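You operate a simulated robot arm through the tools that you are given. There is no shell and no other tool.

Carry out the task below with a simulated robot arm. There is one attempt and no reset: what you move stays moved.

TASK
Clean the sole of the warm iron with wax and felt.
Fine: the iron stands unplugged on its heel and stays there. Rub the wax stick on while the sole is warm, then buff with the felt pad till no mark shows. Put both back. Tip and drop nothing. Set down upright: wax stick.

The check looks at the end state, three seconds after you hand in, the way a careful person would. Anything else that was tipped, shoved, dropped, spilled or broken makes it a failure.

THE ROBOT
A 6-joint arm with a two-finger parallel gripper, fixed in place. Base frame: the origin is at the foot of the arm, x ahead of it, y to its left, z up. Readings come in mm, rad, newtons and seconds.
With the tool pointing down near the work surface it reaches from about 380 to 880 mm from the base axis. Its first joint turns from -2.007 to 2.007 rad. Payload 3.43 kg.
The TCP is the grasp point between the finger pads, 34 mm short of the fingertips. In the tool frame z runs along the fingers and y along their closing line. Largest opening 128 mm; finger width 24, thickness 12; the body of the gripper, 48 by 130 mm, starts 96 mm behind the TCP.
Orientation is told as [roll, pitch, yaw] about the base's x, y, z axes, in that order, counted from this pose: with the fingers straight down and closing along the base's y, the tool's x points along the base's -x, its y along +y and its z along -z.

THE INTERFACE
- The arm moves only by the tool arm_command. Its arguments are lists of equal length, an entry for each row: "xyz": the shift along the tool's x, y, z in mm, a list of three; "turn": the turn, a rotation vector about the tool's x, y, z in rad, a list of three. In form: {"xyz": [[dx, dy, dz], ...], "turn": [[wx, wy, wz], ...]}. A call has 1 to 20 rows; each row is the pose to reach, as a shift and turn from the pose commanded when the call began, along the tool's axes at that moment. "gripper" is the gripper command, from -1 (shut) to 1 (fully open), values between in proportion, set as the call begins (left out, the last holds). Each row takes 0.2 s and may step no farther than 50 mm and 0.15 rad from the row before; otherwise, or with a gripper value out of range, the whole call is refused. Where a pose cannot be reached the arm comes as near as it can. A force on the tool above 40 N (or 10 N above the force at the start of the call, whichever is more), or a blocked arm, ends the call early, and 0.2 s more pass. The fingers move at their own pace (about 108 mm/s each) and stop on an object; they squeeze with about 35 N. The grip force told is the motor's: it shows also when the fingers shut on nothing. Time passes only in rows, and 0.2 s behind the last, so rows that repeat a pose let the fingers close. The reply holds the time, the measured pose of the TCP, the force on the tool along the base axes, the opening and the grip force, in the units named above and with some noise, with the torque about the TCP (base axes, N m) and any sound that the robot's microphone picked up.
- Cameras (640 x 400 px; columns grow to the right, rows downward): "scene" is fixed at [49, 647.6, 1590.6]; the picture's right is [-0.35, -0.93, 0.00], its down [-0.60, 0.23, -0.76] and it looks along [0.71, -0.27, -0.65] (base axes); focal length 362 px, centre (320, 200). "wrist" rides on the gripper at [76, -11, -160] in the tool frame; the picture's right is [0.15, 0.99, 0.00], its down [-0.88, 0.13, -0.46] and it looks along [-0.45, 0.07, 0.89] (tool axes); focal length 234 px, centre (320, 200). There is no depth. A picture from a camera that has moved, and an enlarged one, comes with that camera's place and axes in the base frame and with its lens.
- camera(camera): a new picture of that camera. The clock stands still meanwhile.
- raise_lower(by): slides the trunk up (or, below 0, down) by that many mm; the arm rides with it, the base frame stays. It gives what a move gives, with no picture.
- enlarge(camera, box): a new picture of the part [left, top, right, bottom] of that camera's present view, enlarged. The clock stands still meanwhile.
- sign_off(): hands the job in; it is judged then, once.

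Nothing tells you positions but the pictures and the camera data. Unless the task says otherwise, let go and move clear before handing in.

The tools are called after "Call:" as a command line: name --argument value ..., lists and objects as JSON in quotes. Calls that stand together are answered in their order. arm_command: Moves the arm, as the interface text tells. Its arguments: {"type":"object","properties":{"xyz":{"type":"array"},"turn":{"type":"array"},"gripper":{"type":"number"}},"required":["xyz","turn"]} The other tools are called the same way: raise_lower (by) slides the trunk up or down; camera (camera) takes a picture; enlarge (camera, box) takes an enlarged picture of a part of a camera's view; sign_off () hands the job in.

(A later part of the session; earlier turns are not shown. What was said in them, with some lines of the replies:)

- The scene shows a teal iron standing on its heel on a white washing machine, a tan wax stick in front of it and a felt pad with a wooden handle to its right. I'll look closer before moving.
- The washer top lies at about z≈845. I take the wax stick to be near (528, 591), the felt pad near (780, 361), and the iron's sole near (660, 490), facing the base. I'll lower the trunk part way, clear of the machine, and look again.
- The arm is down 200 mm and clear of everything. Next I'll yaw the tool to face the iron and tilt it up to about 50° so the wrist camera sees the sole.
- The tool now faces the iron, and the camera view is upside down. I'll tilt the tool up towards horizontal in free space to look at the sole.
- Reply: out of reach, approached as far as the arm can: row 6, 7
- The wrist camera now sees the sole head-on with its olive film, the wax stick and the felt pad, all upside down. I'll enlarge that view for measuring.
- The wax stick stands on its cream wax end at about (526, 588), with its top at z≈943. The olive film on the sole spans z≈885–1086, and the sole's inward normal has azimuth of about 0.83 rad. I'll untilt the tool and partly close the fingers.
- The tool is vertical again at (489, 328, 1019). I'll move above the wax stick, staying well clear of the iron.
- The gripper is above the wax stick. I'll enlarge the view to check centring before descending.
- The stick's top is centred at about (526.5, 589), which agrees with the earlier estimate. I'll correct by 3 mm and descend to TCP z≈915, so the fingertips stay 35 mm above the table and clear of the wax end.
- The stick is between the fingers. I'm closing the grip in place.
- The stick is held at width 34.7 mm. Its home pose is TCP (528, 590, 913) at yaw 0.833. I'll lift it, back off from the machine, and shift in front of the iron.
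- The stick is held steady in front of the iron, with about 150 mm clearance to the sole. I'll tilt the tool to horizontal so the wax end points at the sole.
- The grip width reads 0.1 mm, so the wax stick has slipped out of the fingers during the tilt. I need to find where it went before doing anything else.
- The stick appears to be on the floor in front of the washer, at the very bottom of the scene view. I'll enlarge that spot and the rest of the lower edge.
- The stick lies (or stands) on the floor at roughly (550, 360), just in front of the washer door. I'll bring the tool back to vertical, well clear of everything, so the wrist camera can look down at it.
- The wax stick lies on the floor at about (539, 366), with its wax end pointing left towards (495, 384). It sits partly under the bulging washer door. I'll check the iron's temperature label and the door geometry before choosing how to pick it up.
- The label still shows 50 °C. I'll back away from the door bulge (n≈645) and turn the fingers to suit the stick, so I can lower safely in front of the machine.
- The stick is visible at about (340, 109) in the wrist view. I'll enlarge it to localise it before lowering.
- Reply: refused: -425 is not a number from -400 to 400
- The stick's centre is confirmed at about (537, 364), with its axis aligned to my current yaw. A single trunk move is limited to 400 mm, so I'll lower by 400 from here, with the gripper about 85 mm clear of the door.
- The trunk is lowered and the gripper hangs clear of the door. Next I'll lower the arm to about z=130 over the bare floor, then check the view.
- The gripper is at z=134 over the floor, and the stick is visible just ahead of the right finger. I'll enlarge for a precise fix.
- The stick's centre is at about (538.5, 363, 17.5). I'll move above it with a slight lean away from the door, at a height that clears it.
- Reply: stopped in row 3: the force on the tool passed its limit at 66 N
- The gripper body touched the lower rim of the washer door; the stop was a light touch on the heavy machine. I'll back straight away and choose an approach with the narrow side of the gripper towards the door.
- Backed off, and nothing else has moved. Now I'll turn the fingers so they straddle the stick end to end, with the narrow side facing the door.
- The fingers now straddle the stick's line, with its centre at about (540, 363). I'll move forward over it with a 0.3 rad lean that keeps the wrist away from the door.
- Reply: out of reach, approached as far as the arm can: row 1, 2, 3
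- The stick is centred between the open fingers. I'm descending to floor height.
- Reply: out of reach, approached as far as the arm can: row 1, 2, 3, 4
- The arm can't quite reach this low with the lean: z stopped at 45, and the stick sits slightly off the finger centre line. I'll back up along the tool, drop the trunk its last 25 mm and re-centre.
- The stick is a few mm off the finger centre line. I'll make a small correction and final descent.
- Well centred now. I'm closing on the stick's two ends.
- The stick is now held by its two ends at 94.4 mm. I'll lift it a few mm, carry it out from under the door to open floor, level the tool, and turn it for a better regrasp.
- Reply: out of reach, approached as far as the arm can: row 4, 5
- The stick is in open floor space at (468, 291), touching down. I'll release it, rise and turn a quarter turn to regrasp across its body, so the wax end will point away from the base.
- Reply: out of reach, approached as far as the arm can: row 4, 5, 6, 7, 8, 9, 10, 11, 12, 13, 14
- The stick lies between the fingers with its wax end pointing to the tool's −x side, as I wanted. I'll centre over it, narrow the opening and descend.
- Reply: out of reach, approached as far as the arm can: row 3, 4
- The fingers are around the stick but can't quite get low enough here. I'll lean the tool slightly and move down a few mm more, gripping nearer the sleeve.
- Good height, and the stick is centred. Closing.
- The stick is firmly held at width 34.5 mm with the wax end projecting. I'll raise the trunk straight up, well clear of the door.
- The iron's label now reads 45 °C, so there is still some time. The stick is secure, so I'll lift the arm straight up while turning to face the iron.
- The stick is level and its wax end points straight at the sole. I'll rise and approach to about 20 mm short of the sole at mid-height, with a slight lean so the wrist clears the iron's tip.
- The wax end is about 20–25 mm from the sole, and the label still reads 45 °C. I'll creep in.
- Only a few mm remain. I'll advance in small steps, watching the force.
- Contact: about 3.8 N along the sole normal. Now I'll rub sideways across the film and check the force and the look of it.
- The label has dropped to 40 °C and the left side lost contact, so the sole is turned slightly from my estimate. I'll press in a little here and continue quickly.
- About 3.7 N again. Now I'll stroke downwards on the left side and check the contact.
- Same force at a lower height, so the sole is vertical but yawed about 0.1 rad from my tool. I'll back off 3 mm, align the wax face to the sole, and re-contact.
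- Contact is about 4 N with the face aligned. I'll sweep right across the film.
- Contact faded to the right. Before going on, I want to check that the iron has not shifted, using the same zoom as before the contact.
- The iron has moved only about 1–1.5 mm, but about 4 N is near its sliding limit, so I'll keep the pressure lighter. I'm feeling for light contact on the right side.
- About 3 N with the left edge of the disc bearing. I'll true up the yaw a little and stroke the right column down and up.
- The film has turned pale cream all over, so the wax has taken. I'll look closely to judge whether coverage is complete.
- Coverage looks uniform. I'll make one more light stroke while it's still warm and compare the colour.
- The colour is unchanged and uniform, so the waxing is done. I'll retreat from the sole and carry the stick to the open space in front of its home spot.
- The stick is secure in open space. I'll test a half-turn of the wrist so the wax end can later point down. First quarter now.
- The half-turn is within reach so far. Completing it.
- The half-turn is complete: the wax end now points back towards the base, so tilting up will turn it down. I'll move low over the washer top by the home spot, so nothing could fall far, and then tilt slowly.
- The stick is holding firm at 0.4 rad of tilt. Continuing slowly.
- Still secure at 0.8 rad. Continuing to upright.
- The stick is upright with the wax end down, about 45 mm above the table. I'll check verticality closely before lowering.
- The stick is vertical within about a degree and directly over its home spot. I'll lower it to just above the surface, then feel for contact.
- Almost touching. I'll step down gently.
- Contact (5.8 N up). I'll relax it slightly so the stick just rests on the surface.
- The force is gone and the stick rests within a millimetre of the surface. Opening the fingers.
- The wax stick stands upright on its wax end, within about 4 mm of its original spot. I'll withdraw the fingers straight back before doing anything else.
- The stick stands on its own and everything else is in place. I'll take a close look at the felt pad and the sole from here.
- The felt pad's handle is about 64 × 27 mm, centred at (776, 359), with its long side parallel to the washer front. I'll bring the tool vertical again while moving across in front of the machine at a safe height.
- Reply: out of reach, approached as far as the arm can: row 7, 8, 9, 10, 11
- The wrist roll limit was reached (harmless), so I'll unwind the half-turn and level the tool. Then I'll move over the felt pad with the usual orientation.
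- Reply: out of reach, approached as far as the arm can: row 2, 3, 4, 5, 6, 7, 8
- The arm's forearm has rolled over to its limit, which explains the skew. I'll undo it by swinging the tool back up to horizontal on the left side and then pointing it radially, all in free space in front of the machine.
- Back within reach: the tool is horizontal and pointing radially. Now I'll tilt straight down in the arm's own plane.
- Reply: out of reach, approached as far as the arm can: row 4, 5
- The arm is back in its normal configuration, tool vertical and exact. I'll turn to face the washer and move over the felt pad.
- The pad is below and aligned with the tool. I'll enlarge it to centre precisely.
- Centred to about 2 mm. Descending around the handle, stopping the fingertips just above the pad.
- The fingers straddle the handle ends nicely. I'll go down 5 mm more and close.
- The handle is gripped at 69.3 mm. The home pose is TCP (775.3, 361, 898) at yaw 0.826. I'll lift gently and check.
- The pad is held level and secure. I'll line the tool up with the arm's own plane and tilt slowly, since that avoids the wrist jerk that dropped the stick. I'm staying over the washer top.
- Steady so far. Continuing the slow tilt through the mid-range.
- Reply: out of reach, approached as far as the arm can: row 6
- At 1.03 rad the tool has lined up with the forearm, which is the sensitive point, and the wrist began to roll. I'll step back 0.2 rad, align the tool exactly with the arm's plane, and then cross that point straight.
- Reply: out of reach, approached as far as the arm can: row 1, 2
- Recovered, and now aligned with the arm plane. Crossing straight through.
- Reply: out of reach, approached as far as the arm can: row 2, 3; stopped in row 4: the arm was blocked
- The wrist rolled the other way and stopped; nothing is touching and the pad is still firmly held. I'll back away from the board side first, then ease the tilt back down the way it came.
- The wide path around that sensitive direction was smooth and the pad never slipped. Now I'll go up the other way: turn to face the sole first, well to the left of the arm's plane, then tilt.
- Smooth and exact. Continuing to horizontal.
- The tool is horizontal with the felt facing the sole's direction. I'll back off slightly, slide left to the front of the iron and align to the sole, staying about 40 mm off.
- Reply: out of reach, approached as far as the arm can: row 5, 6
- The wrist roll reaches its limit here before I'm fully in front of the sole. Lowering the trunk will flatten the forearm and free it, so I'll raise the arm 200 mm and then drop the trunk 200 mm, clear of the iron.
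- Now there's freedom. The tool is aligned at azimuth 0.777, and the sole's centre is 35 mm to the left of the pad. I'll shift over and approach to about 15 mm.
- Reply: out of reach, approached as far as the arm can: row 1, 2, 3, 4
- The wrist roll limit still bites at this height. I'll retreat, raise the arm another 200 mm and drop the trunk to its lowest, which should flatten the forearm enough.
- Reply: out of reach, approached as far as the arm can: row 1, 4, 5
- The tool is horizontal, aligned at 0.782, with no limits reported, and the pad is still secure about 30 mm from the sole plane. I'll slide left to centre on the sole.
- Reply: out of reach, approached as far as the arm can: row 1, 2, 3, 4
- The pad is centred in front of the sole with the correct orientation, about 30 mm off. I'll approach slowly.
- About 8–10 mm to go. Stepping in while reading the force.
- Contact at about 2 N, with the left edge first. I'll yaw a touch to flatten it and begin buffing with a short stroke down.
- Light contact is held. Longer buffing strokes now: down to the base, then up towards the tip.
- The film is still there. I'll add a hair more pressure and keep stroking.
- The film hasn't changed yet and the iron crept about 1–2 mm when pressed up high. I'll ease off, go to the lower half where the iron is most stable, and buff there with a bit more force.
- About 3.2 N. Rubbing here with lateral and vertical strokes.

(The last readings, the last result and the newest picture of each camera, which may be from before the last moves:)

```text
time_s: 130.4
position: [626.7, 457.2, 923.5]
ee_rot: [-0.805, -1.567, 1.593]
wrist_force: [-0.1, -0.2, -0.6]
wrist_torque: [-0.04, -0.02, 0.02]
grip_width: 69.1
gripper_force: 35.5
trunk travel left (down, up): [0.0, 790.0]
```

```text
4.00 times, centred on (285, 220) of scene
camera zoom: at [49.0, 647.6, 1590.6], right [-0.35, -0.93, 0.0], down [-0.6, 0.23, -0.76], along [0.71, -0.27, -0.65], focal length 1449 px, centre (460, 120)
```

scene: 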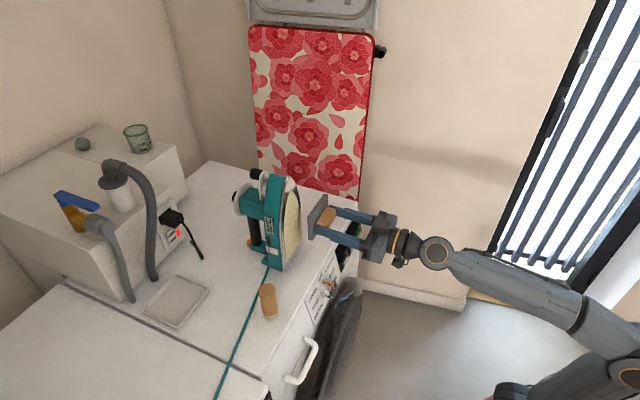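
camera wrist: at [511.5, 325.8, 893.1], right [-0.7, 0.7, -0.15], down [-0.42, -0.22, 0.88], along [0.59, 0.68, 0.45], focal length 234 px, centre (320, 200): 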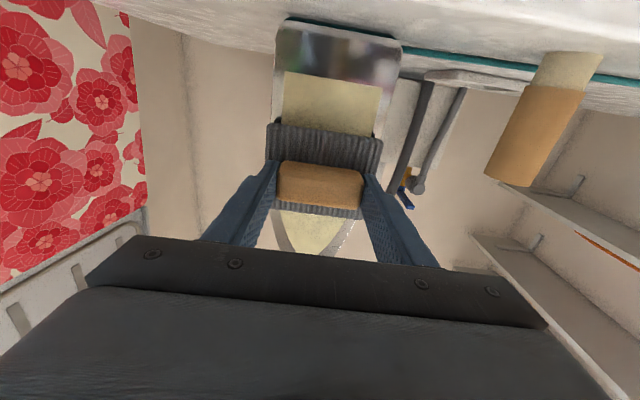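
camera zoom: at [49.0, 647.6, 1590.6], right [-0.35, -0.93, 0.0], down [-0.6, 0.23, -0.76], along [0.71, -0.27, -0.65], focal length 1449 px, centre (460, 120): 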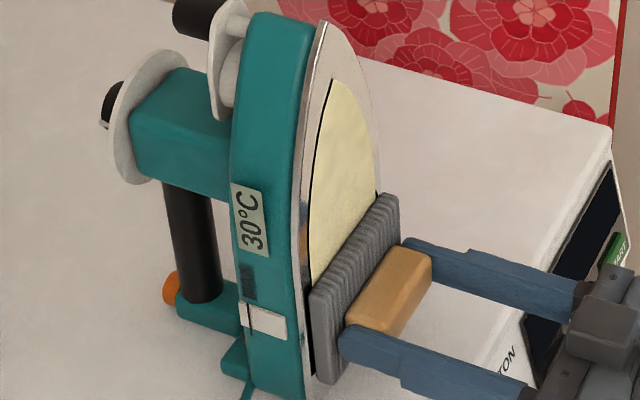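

The iron slid about another millimetre and the force went to zero. I'll press only on down-strokes, which add weight to the iron, and lift off on the way up.

Call:
arm_command --xyz '[[0, 0, -3], [-30, 0, -3], [-62, 0, -3], [-62, 0, 0.9], [-40, 0, 0.9], [-18, 0, 0.9], [4, 0, 0.9], [24, 0, 0.9]]' --turn '[[0, 0, 0], [0, 0, 0], [0, 0, 0], [0, 0, 0], [0, 0, 0], [0, 0, 0], [0, 0, 0], [0, 0, 0]]'

Call:
enlarge --camera "scene" --box '[240, 170, 330, 270]'

```text
time_s: 132.2
position: [627.8, 457.5, 900.1]
ee_rot: [-0.751, -1.565, 1.539]
wrist_force: [-0.4, 0.0, -1.3]
wrist_torque: [-0.03, 0.01, 0.0]
grip_width: 69.2
gripper_force: 34.4
trunk travel left (down, up): [0.0, 790.0]
```

```text
4.00 times, centred on (285, 220) of scene
camera zoom: at [49.0, 647.6, 1590.6], right [-0.35, -0.93, 0.0], down [-0.6, 0.23, -0.76], along [0.71, -0.27, -0.65], focal length 1449 px, centre (460, 120)
```

zoom: 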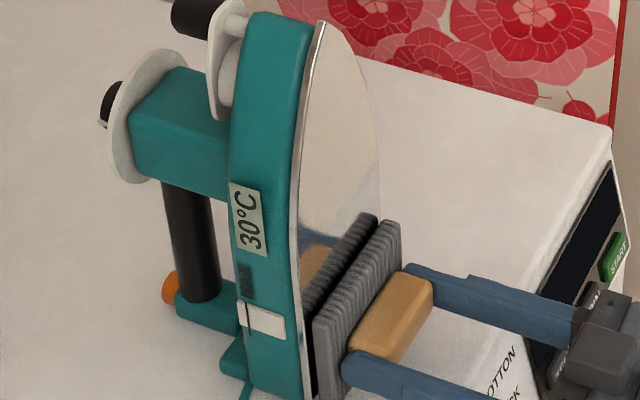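

The film is gone: the sole now shows bare polished metal reflecting the pad. I'll back off straight and inspect it.

Call:
arm_command --xyz '[[0, 0, -6], [-10, 0, -20], [-40, 0, -30], [-60, 0, -35]]' --turn '[[0, 0, 0], [0, 0, 0], [0, 0, 0], [0, 0, 0]]'

Call:
enlarge --camera "scene" --box '[240, 160, 340, 280]'

Call:
camera --camera "wrist"

Call:
camera --camera "scene"

```text
time_s: 133.2
position: [602.0, 431.9, 962.0]
ee_rot: [-1.14, -1.566, 1.93]
wrist_force: [-0.4, -0.1, -0.7]
wrist_torque: [-0.01, 0.0, -0.04]
grip_width: 68.9
gripper_force: 35.3
trunk travel left (down, up): [0.0, 790.0]
```

```text
3.33 times, centred on (290, 220) of scene
camera zoom: at [49.0, 647.6, 1590.6], right [-0.35, -0.93, 0.0], down [-0.6, 0.23, -0.76], along [0.71, -0.27, -0.65], focal length 1208 px, centre (420, 133)
```

zoom: 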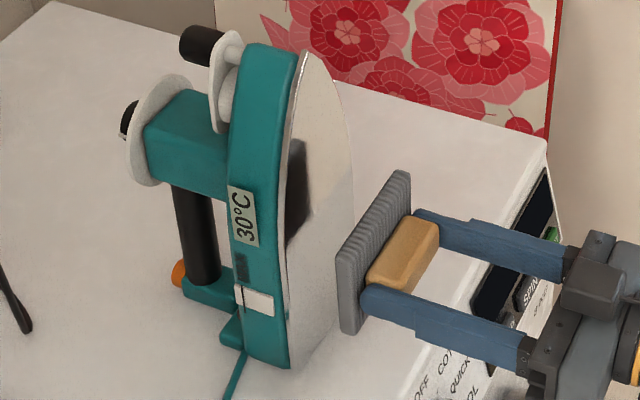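

```text
taken
camera wrist: at [497.9, 310.2, 885.6], right [-0.7, 0.7, -0.15], down [-0.42, -0.23, 0.88], along [0.58, 0.68, 0.45], focal length 234 px, centre (320, 200)
```

wrist: 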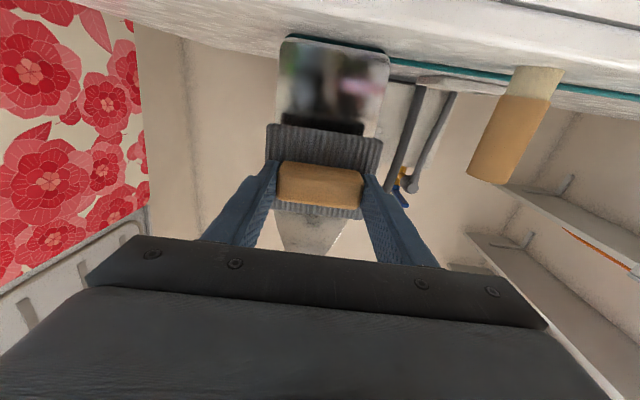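

```text
taken
```

scene: 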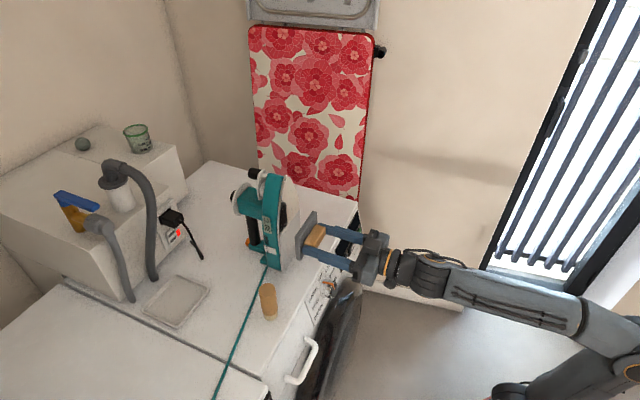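

The sole is bright and clean, with no mark left. The iron has crept only a few mm. Now I'll return the felt pad: first slide right, away from the iron, keeping it upright and held.

Call:
arm_command --xyz '[[-2, -35, 0], [-4, -70, -8], [-6, -108, -16], [-8, -148, -25]]' --turn '[[-0.01, 0, 0], [-0.02, 0, 0], [-0.03, 0, 0], [-0.04, 0, 0]]'

Call:
camera --camera "scene"

Call:
camera --camera "wrist"

```text
time_s: 134.2
position: [690.7, 311.8, 965.4]
ee_rot: [-1.121, -1.53, 1.947]
wrist_force: [-0.8, 0.5, 3.1]
wrist_torque: [-0.16, 0.25, -0.08]
grip_width: 69.0
gripper_force: 35.4
out of reach, approached as far as the arm can: row 1, 2, 3
trunk travel left (down, up): [0.0, 790.0]
```

```text
taken
```

scene: 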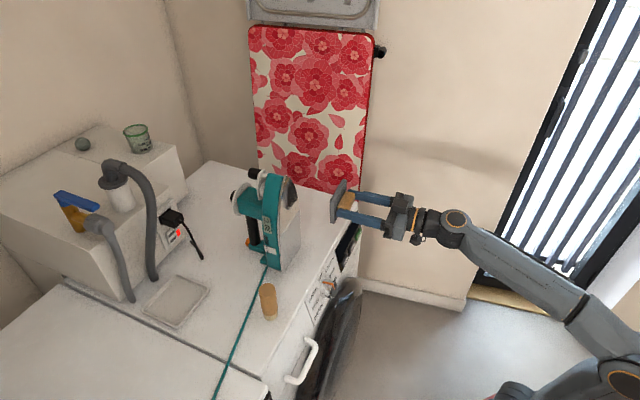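

```text
taken
camera wrist: at [591.8, 182.6, 893.0], right [-0.73, 0.66, -0.18], down [-0.42, -0.21, 0.88], along [0.55, 0.72, 0.43], focal length 234 px, centre (320, 200)
```

wrist: 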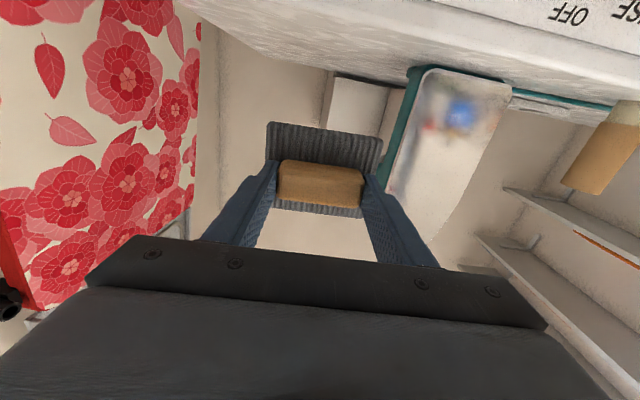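

Call:
arm_command --xyz '[[0, 0, 0], [0, 0, 0]]' --turn '[[0, 0, 0], [0, 0, 0]]'

Call:
enlarge --camera "scene" --box '[240, 150, 420, 280]'

```text
time_s: 134.8
position: [690.5, 311.9, 968.3]
ee_rot: [-0.727, -1.568, 1.553]
wrist_force: [0.2, -0.2, -0.8]
wrist_torque: [0.0, 0.0, 0.0]
grip_width: 69.2
gripper_force: 35.9
trunk travel left (down, up): [0.0, 790.0]
```

```text
3.08 times, centred on (330, 215) of scene
camera zoom: at [49.0, 647.6, 1590.6], right [-0.35, -0.93, 0.0], down [-0.6, 0.23, -0.76], along [0.71, -0.27, -0.65], focal length 1115 px, centre (289, 154)
```

zoom: 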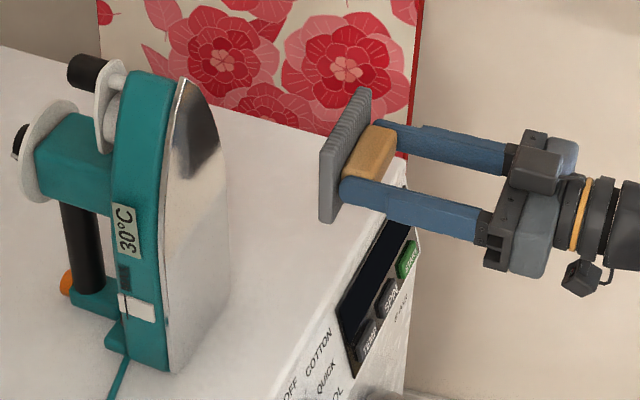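

Settled, free and exact; the sole is visibly clean. Now I'll raise the trunk 400 mm and then bring the arm back down, so the pad's spot becomes reachable with the tool vertical.

Call:
raise_lower --by 400

Call:
arm_command --xyz '[[40, 0, 0], [80, 0, 0], [120, 0, 0], [160, 0, 0], [200, 0, 0]]' --turn '[[0, 0, 0], [0, 0, 0], [0, 0, 0], [0, 0, 0], [0, 0, 0]]'

Call:
camera --camera "scene"

Call:
camera --camera "wrist"

```text
time_s: 138.7
position: [690.3, 312.5, 1368.6]
ee_rot: [-0.669, -1.567, 1.497]
wrist_force: [0.3, -0.2, -0.1]
wrist_torque: [-0.02, 0.01, 0.03]
grip_width: 68.9
gripper_force: 35.4
trunk travel left (down, up): [-400.0, 390.0]
```

```text
time_s: 139.9
position: [690.0, 310.9, 1168.0]
ee_rot: [-1.267, -1.566, 2.094]
wrist_force: [0.9, -0.9, 0.1]
wrist_torque: [-0.04, 0.05, 0.01]
grip_width: 69.0
gripper_force: 34.7
trunk travel left (down, up): [-400.0, 390.0]
```

```text
taken
```

scene: 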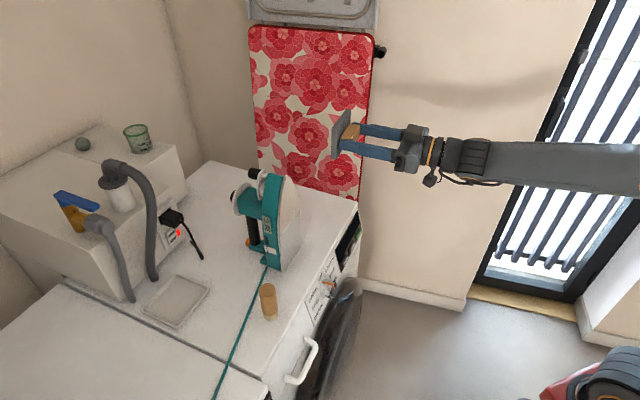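

```text
taken
camera wrist: at [590.6, 185.4, 1093.1], right [-0.73, 0.67, -0.15], down [-0.41, -0.25, 0.88], along [0.55, 0.7, 0.45], focal length 234 px, centre (320, 200)
```

wrist: 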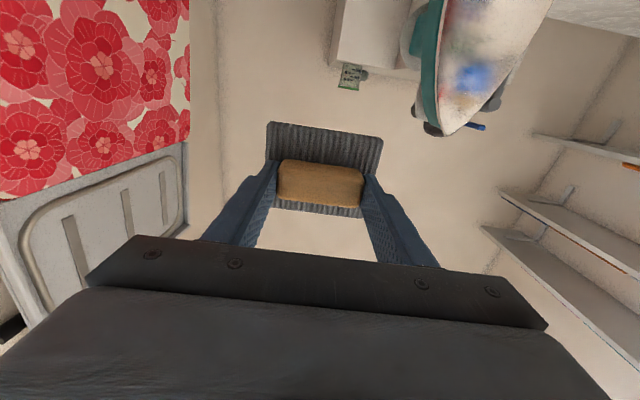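

All smooth. Lowering the arm the remaining 200 mm.

Call:
arm_command --xyz '[[40, 0, 5], [80, 0, 12], [120, 0, 20], [160, 0, 30], [197, 0, 38]]' --turn '[[0, 0, 0], [0, 0, 0], [0, 0, 0], [0, 0, 0], [0, 0, 0]]'

Call:
camera --camera "scene"

```text
time_s: 141.1
position: [716.2, 337.8, 972.7]
ee_rot: [-1.032, -1.568, 1.863]
wrist_force: [-0.4, 0.0, -0.2]
wrist_torque: [-0.04, 0.04, -0.01]
grip_width: 69.1
gripper_force: 34.9
trunk travel left (down, up): [-400.0, 390.0]
```

```text
taken
```

scene: 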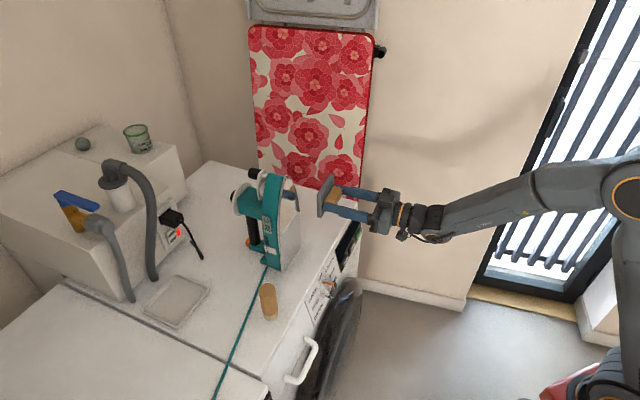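

Same pose as on the way in. Now I'll reverse the tilt slowly to bring the tool vertical.

Call:
arm_command --xyz '[[0, 0, 0], [0, 0, 0], [0, 0, 0], [0, 0, 0], [0, 0, 0], [0, 0, 0], [0, 0, 0], [0, 0, 0], [0, 0, 0], [0, 0, 0], [0, 0, 0]]' --turn '[[0, 0.07, 0], [0, 0.14, 0], [0, 0.21, 0], [0, 0.28, 0], [0, 0.35, 0], [0, 0.42, 0], [0, 0.49, 0], [0, 0.56, 0], [0, 0.63, 0], [0, 0.7, 0], [0, 0.77, 0]]'

Call:
camera --camera "wrist"

```text
time_s: 143.5
position: [716.7, 336.8, 971.0]
ee_rot: [-0.004, -0.797, 0.832]
wrist_force: [0.2, -0.3, -0.1]
wrist_torque: [-0.03, 0.03, -0.01]
grip_width: 68.8
gripper_force: 34.9
trunk travel left (down, up): [-400.0, 390.0]
```

```text
taken
camera wrist: at [611.5, 206.2, 1029.0], right [-0.8, 0.59, -0.11], down [0.1, 0.3, 0.95], along [0.59, 0.75, -0.3], focal length 234 px, centre (320, 200)
```

wrist: 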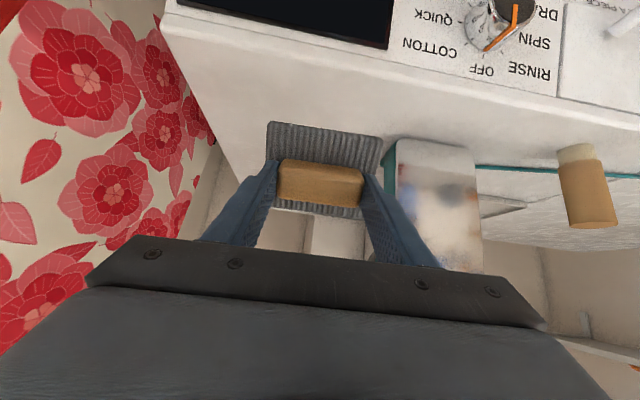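

Call:
arm_command --xyz '[[0, 0, 0], [0, 0, 0], [0, 0, 0], [0, 0, 0], [0, 0, 0], [0, 0, 0], [0, 0, 0], [0, 0, 0], [0, 0, 0], [0, 0, 0], [0, 0, 0]]' --turn '[[0, 0.073, 0], [0, 0.146, 0], [0, 0.219, 0], [0, 0.292, 0], [0, 0.365, 0], [0, 0.438, 0], [0, 0.511, 0], [0, 0.584, 0], [0, 0.657, 0], [0, 0.73, 0], [0, 0.799, 0]]'

Call:
camera --camera "wrist"

Call:
camera --camera "scene"

```text
time_s: 145.9
position: [715.9, 337.0, 972.1]
ee_rot: [-0.003, 0.002, 0.829]
wrist_force: [0.1, -0.7, -0.5]
wrist_torque: [0.01, -0.02, 0.01]
grip_width: 69.3
gripper_force: 35.1
trunk travel left (down, up): [-400.0, 390.0]
```

```text
taken
camera wrist: at [673.0, 274.3, 1132.3], right [-0.83, 0.56, 0.0], down [0.5, 0.74, 0.45], along [0.26, 0.37, -0.89], focal length 234 px, centre (320, 200)
```

wrist: 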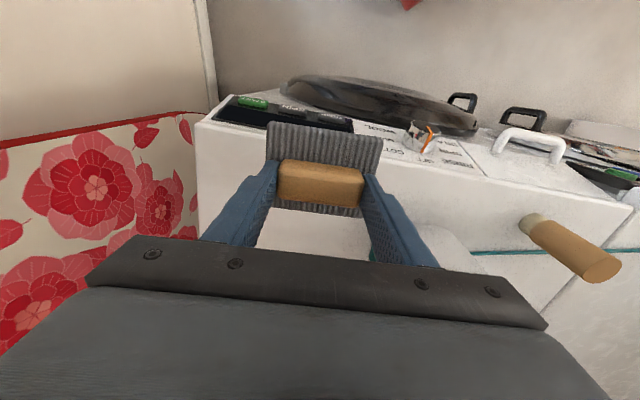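

```text
taken
```

scene: 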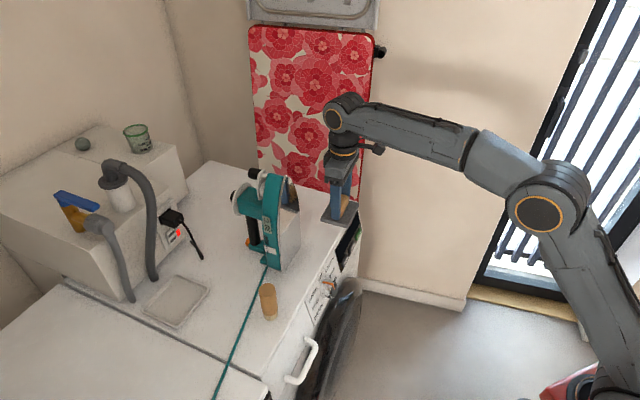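

The pad is level under the vertical tool. I'll move over its original spot and lower to about 12 mm above the surface.

Call:
arm_command --xyz '[[-29, -14, 0], [-57.8, -27.6, 8], [-57.8, -27.6, 30], [-57.8, -27.6, 50], [-57.8, -27.6, 62]]' --turn '[[0, 0, 0], [0, 0, 0], [0, 0, 0], [0, 0, 0], [0, 0, 0]]'

Call:
camera --camera "wrist"

Call:
enlarge --camera "scene" --box '[280, 160, 376, 240]'

```text
time_s: 147.1
position: [775.3, 361.8, 908.0]
ee_rot: [-0.001, 0.0, 0.829]
wrist_force: [0.4, -0.2, -0.4]
wrist_torque: [-0.01, -0.04, 0.01]
grip_width: 68.8
gripper_force: 34.9
trunk travel left (down, up): [-400.0, 390.0]
```

```text
taken
camera wrist: at [732.7, 298.0, 1069.6], right [-0.83, 0.56, 0.0], down [0.5, 0.74, 0.45], along [0.26, 0.38, -0.89], focal length 234 px, centre (320, 200)
```

wrist: 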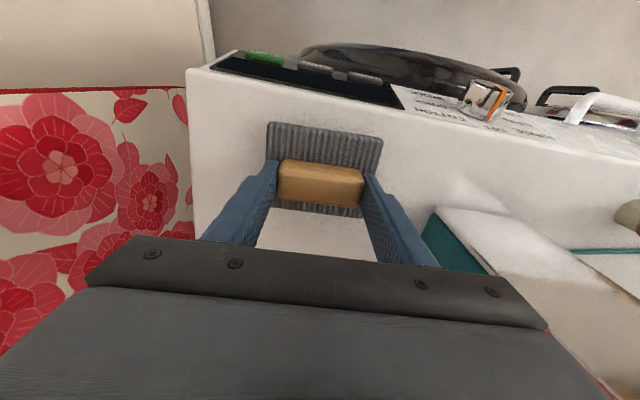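

```text
5.00 times, centred on (328, 200) of scene
camera zoom: at [49.0, 647.6, 1590.6], right [-0.35, -0.93, 0.0], down [-0.6, 0.23, -0.76], along [0.71, -0.27, -0.65], focal length 1812 px, centre (280, 200)
```

zoom: 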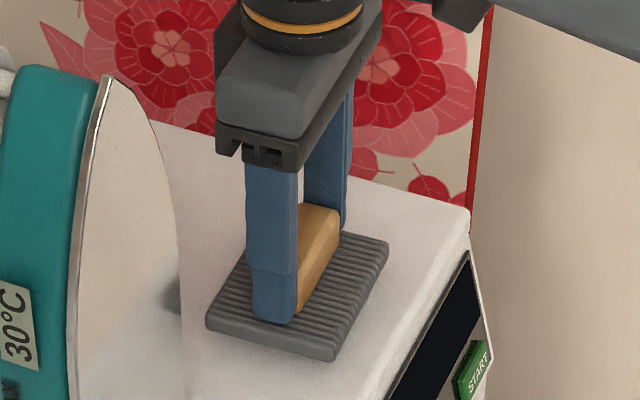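

About 8 mm above its spot, aligned with the original outline. Lowering gently.

Call:
arm_command --xyz '[[0, 0, 3], [0, 0, 6]]' --turn '[[0, 0, 0], [0, 0, 0]]'

```text
time_s: 147.7
position: [775.2, 360.8, 903.1]
ee_rot: [-0.002, -0.001, 0.829]
wrist_force: [0.7, -0.6, -0.3]
wrist_torque: [0.0, 0.02, 0.01]
grip_width: 69.1
gripper_force: 35.2
trunk travel left (down, up): [-400.0, 390.0]
```

Call:
arm_command --xyz '[[0, 0, 1.5], [0, 0, 3]]' --turn '[[0, 0, 0], [0, 0, 0]]'

```text
time_s: 148.3
position: [774.9, 362.4, 901.9]
ee_rot: [-0.004, -0.001, 0.828]
wrist_force: [1.4, 0.4, 5.4]
wrist_torque: [0.37, 0.01, -0.03]
grip_width: 68.9
gripper_force: 35.3
trunk travel left (down, up): [-400.0, 390.0]
```

The far edge touches first, because the pad has tilted slightly in the grip. I'll lower a little more so it seats flat before I let go.

Call:
arm_command --xyz '[[0, 0, 1.5], [0, 0, 2.5]]' --turn '[[0, 0, 0], [0, 0, 0]]'

Call:
enlarge --camera "scene" --box '[296, 180, 360, 240]'

```text
time_s: 148.9
position: [775.2, 361.8, 900.9]
ee_rot: [-0.002, -0.004, 0.828]
wrist_force: [2.5, 1.4, 24.1]
wrist_torque: [0.9, 0.02, -0.04]
grip_width: 69.2
gripper_force: 35.1
trunk travel left (down, up): [-400.0, 390.0]
```

```text
6.67 times, centred on (328, 210) of scene
camera zoom: at [49.0, 647.6, 1590.6], right [-0.35, -0.93, 0.0], down [-0.6, 0.23, -0.76], along [0.71, -0.27, -0.65], focal length 2415 px, centre (267, 133)
```

zoom: 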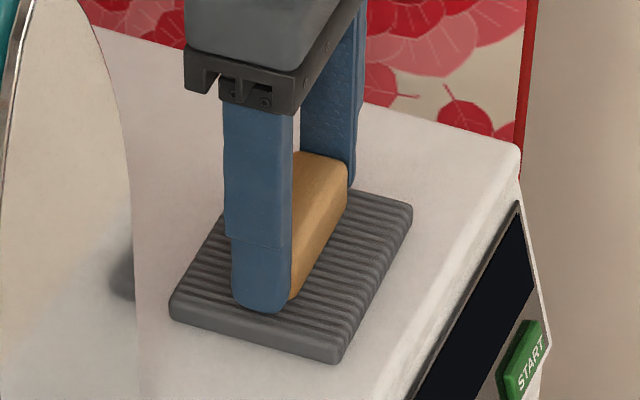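

It's seated; the force is too high now, so I'll relax it before releasing.

Call:
arm_command --xyz '[[0, 0, -2], [0, 0, -2]]' --turn '[[0, 0, 0], [0, 0, 0]]'

```text
time_s: 149.5
position: [775.1, 360.8, 899.9]
ee_rot: [-0.003, -0.001, 0.83]
wrist_force: [3.2, 0.8, 20.8]
wrist_torque: [0.69, -0.55, -0.12]
grip_width: 68.8
gripper_force: 35.1
trunk travel left (down, up): [-400.0, 390.0]
```

Call:
arm_command --xyz '[[0, 0, -1.5], [0, 0, -1.5]]' --turn '[[0, 0, 0], [0, 0, 0]]'

```text
time_s: 150.1
position: [775.5, 361.3, 901.0]
ee_rot: [-0.002, 0.002, 0.829]
wrist_force: [0.6, 0.1, 9.8]
wrist_torque: [0.26, -0.41, -0.03]
grip_width: 69.1
gripper_force: 34.9
trunk travel left (down, up): [-400.0, 390.0]
```

Call:
arm_command --xyz '[[0, 0, -1], [0, 0, -1]]' --turn '[[0, 0, 0], [0, 0, 0]]'

```text
time_s: 150.7
position: [774.6, 361.2, 902.5]
ee_rot: [-0.002, 0.005, 0.829]
wrist_force: [0.2, -0.2, -0.3]
wrist_torque: [-0.02, 0.0, 0.01]
grip_width: 68.7
gripper_force: 35.1
trunk travel left (down, up): [-400.0, 390.0]
```

Free of load and within a millimetre of the surface. I'll lower 0.8 mm and open the fingers.

Call:
arm_command --xyz '[[0, 0, 0.8], [0, 0, 0.8]]' --turn '[[0, 0, 0], [0, 0, 0]]'

Call:
arm_command --xyz '[[0, 0, 0], [0, 0, 0], [0, 0, 0]]' --turn '[[0, 0, 0], [0, 0, 0], [0, 0, 0]]' --gripper 0.5

Call:
camera --camera "wrist"

Call:
enlarge --camera "scene" --box '[296, 180, 360, 240]'

```text
time_s: 151.3
position: [775.8, 362.8, 901.0]
ee_rot: [-0.003, 0.002, 0.829]
wrist_force: [-0.1, 0.0, 0.3]
wrist_torque: [0.02, -0.01, -0.02]
grip_width: 68.9
gripper_force: 35.7
trunk travel left (down, up): [-400.0, 390.0]
```

```text
time_s: 152.1
position: [776.4, 361.3, 900.7]
ee_rot: [-0.002, 0.002, 0.83]
wrist_force: [0.2, -0.2, 0.3]
wrist_torque: [-0.02, -0.01, 0.01]
grip_width: 96.0
gripper_force: 0.2
trunk travel left (down, up): [-400.0, 390.0]
```

```text
taken
camera wrist: at [732.6, 297.6, 1061.4], right [-0.83, 0.56, 0.0], down [0.5, 0.74, 0.45], along [0.26, 0.38, -0.89], focal length 234 px, centre (320, 200)
```

wrist: 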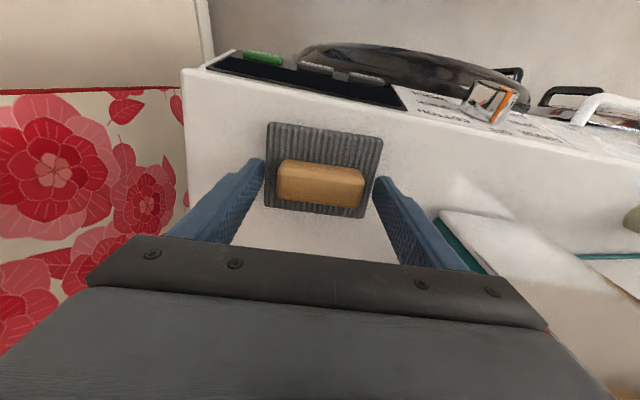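

```text
6.67 times, centred on (328, 210) of scene
camera zoom: at [49.0, 647.6, 1590.6], right [-0.35, -0.93, 0.0], down [-0.6, 0.23, -0.76], along [0.71, -0.27, -0.65], focal length 2415 px, centre (267, 133)
```

zoom: 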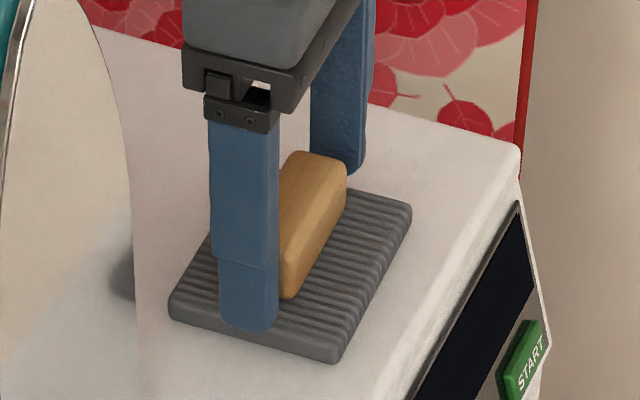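

The pad is released and lies flat on its spot. Lifting straight up and away.

Call:
arm_command --xyz '[[0, 0, -25], [0, 0, -60], [0, 0, -105], [20, 0, -125], [65, 0, -125], [110, 0, -125], [150, 0, -125]]' --turn '[[0, 0, 0], [0, 0, 0], [0, 0, 0], [0, 0, 0], [0, 0, 0], [0, 0, 0], [0, 0, 0]]'

Call:
camera --camera "scene"

Call:
camera --camera "wrist"

Call:
enlarge --camera "scene" --box '[220, 150, 380, 250]'

Call:
enlarge --camera "scene" --box '[200, 230, 360, 330]'

```text
time_s: 153.7
position: [672.1, 252.9, 1029.1]
ee_rot: [0.0, 0.0, 0.83]
wrist_force: [0.1, -0.4, -0.5]
wrist_torque: [-0.08, 0.04, 0.01]
grip_width: 96.1
gripper_force: 0.0
out of reach, approached as far as the arm can: row 3
trunk travel left (down, up): [-400.0, 390.0]
```

```text
taken
```

scene: 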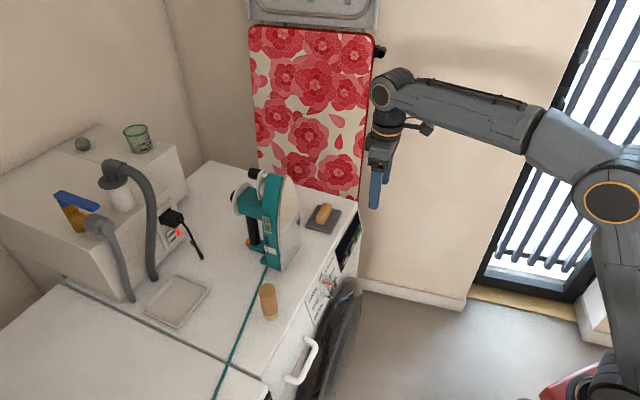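

```text
taken
camera wrist: at [629.5, 187.8, 1189.2], right [-0.83, 0.56, 0.0], down [0.5, 0.74, 0.45], along [0.26, 0.38, -0.89], focal length 234 px, centre (320, 200)
```

wrist: 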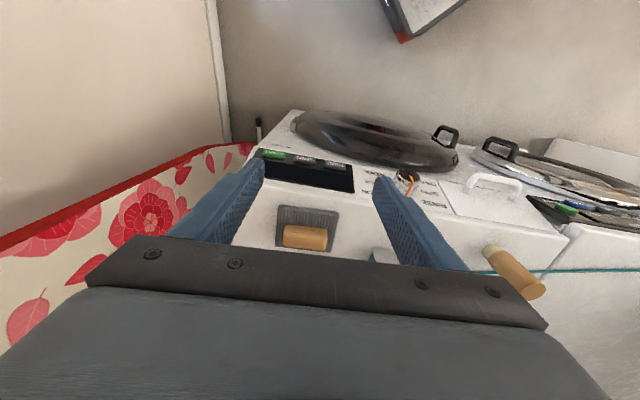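

```text
4.00 times, centred on (300, 200) of scene
camera zoom: at [49.0, 647.6, 1590.6], right [-0.35, -0.93, 0.0], down [-0.6, 0.23, -0.76], along [0.71, -0.27, -0.65], focal length 1449 px, centre (400, 200)
```

zoom: 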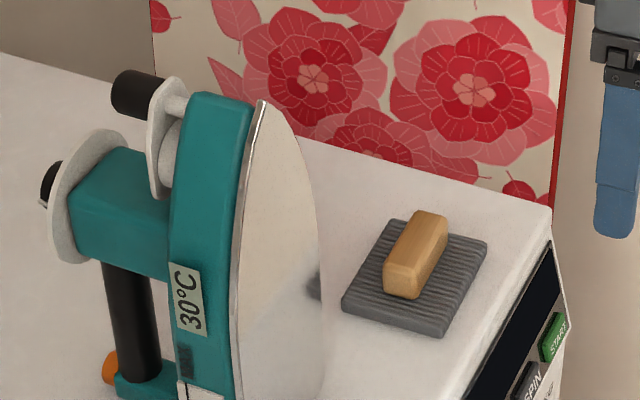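

```text
4.00 times, centred on (280, 280) of scene
camera zoom: at [49.0, 647.6, 1590.6], right [-0.35, -0.93, 0.0], down [-0.6, 0.23, -0.76], along [0.71, -0.27, -0.65], focal length 1449 px, centre (480, -120)
```

zoom: 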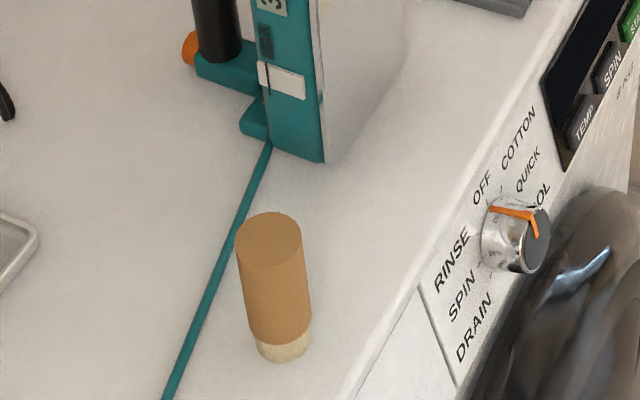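

Everything is set down: the pad matches its original outline, the stick stands upright within about 2 mm of where it was, and the iron is standing about 6 mm back. I'll check the sole closely for any remaining mark.

Call:
enlarge --camera "scene" --box '[260, 170, 310, 275]'

Call:
arm_command --xyz '[[40, 20, 0], [80, 40, 0], [118, 62, 0], [118, 100, 0], [118, 130, 0]]' --turn '[[0, -0.1, 0], [0, -0.2, 0], [0, -0.3, 0], [0, -0.4, 0], [0, -0.5, 0]]'

Call:
camera --camera "wrist"

```text
3.81 times, centred on (285, 222) of scene
camera zoom: at [49.0, 647.6, 1590.6], right [-0.35, -0.93, 0.0], down [-0.6, 0.23, -0.76], along [0.71, -0.27, -0.65], focal length 1380 px, centre (453, 114)
```

zoom: 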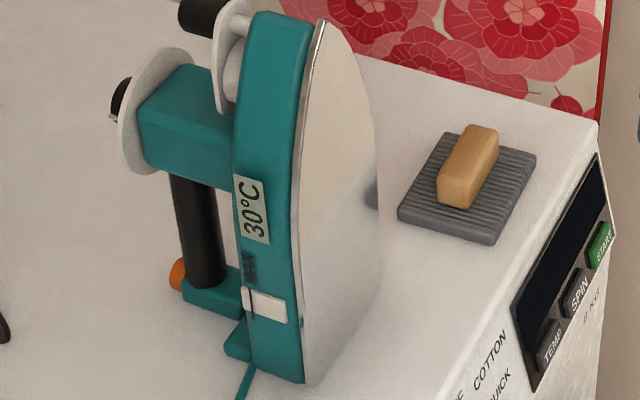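

```text
time_s: 154.9
position: [498.2, 251.8, 1025.9]
ee_rot: [-0.003, -0.501, 0.829]
wrist_force: [0.2, 0.6, -0.3]
wrist_torque: [0.02, 0.0, -0.03]
grip_width: 96.0
gripper_force: 0.0
trunk travel left (down, up): [-400.0, 390.0]
```

```text
taken
camera wrist: at [409.9, 138.0, 1131.1], right [-0.82, 0.57, -0.07], down [0.28, 0.5, 0.82], along [0.51, 0.65, -0.56], focal length 234 px, centre (320, 200)
```

wrist: 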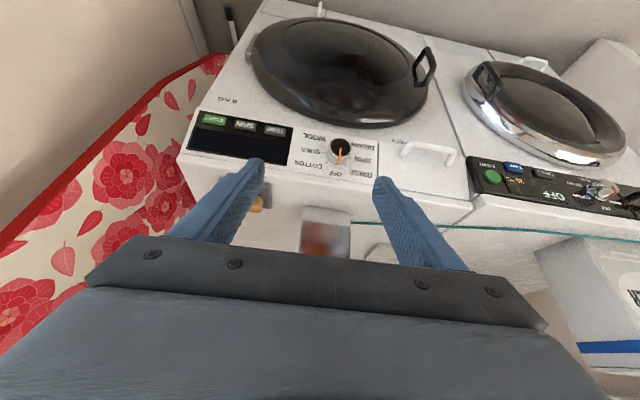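

Call:
enlarge --camera "wrist" --box '[280, 190, 400, 265]'

Call:
camera --camera "scene"

```text
5.33 times, centred on (340, 228) of wrist
camera zoom: at [409.9, 138.0, 1131.1], right [-0.82, 0.57, -0.07], down [0.28, 0.5, 0.82], along [0.51, 0.65, -0.56], focal length 1249 px, centre (213, 53)
```

zoom: 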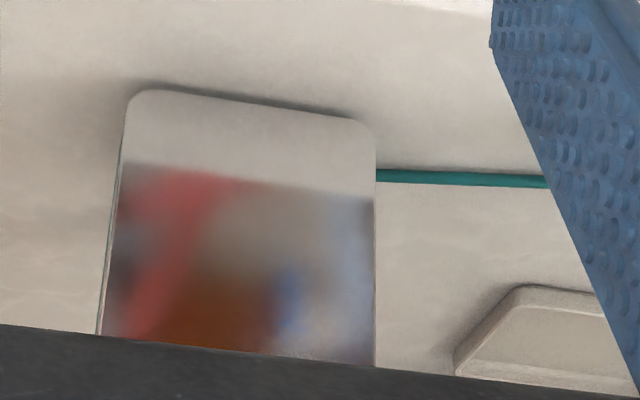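

```text
taken
```

scene: 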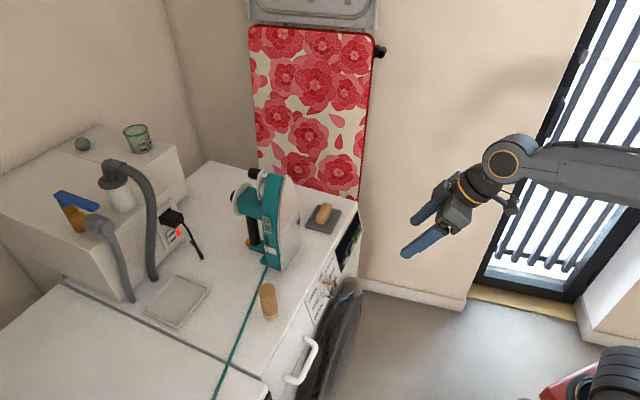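

The sole reflects cleanly with no film left. The felt pad is back on its spot, the wax stick stands upright, the iron stands on its heel, and the arm is clear with the gripper empty. I'm handing in.

Call:
sign_off

```text
The job is handed in.
```

The sole is clean and everything is back in place, but I dropped the wax stick once during the job. You had asked for nothing to be dropped.

- **Sole:** The film took the wax while the label read 40 °C. It then buffed off completely with the felt, and the sole now shows bare reflecting metal with no mark.
- **Wax stick:** It slipped from the grip the first time I tilted the wrist and fell to the floor in front of the washer. I picked it up and used it. It is back standing upright on its wax end, about 2–4 mm from where it stood. I saw no damage.
- **Felt pad:** It lies flat on its original spot.
- **Iron:** It stayed standing on its heel, but the rubbing pushed it back about 6 mm.
- **Washer door:** While I was fetching the stick, the gripper bumped the lower rim of the door. The force peaked at 66 N before the move stopped. I saw no movement or mark on the washer.

The gripper is empty and the arm is clear of everything.
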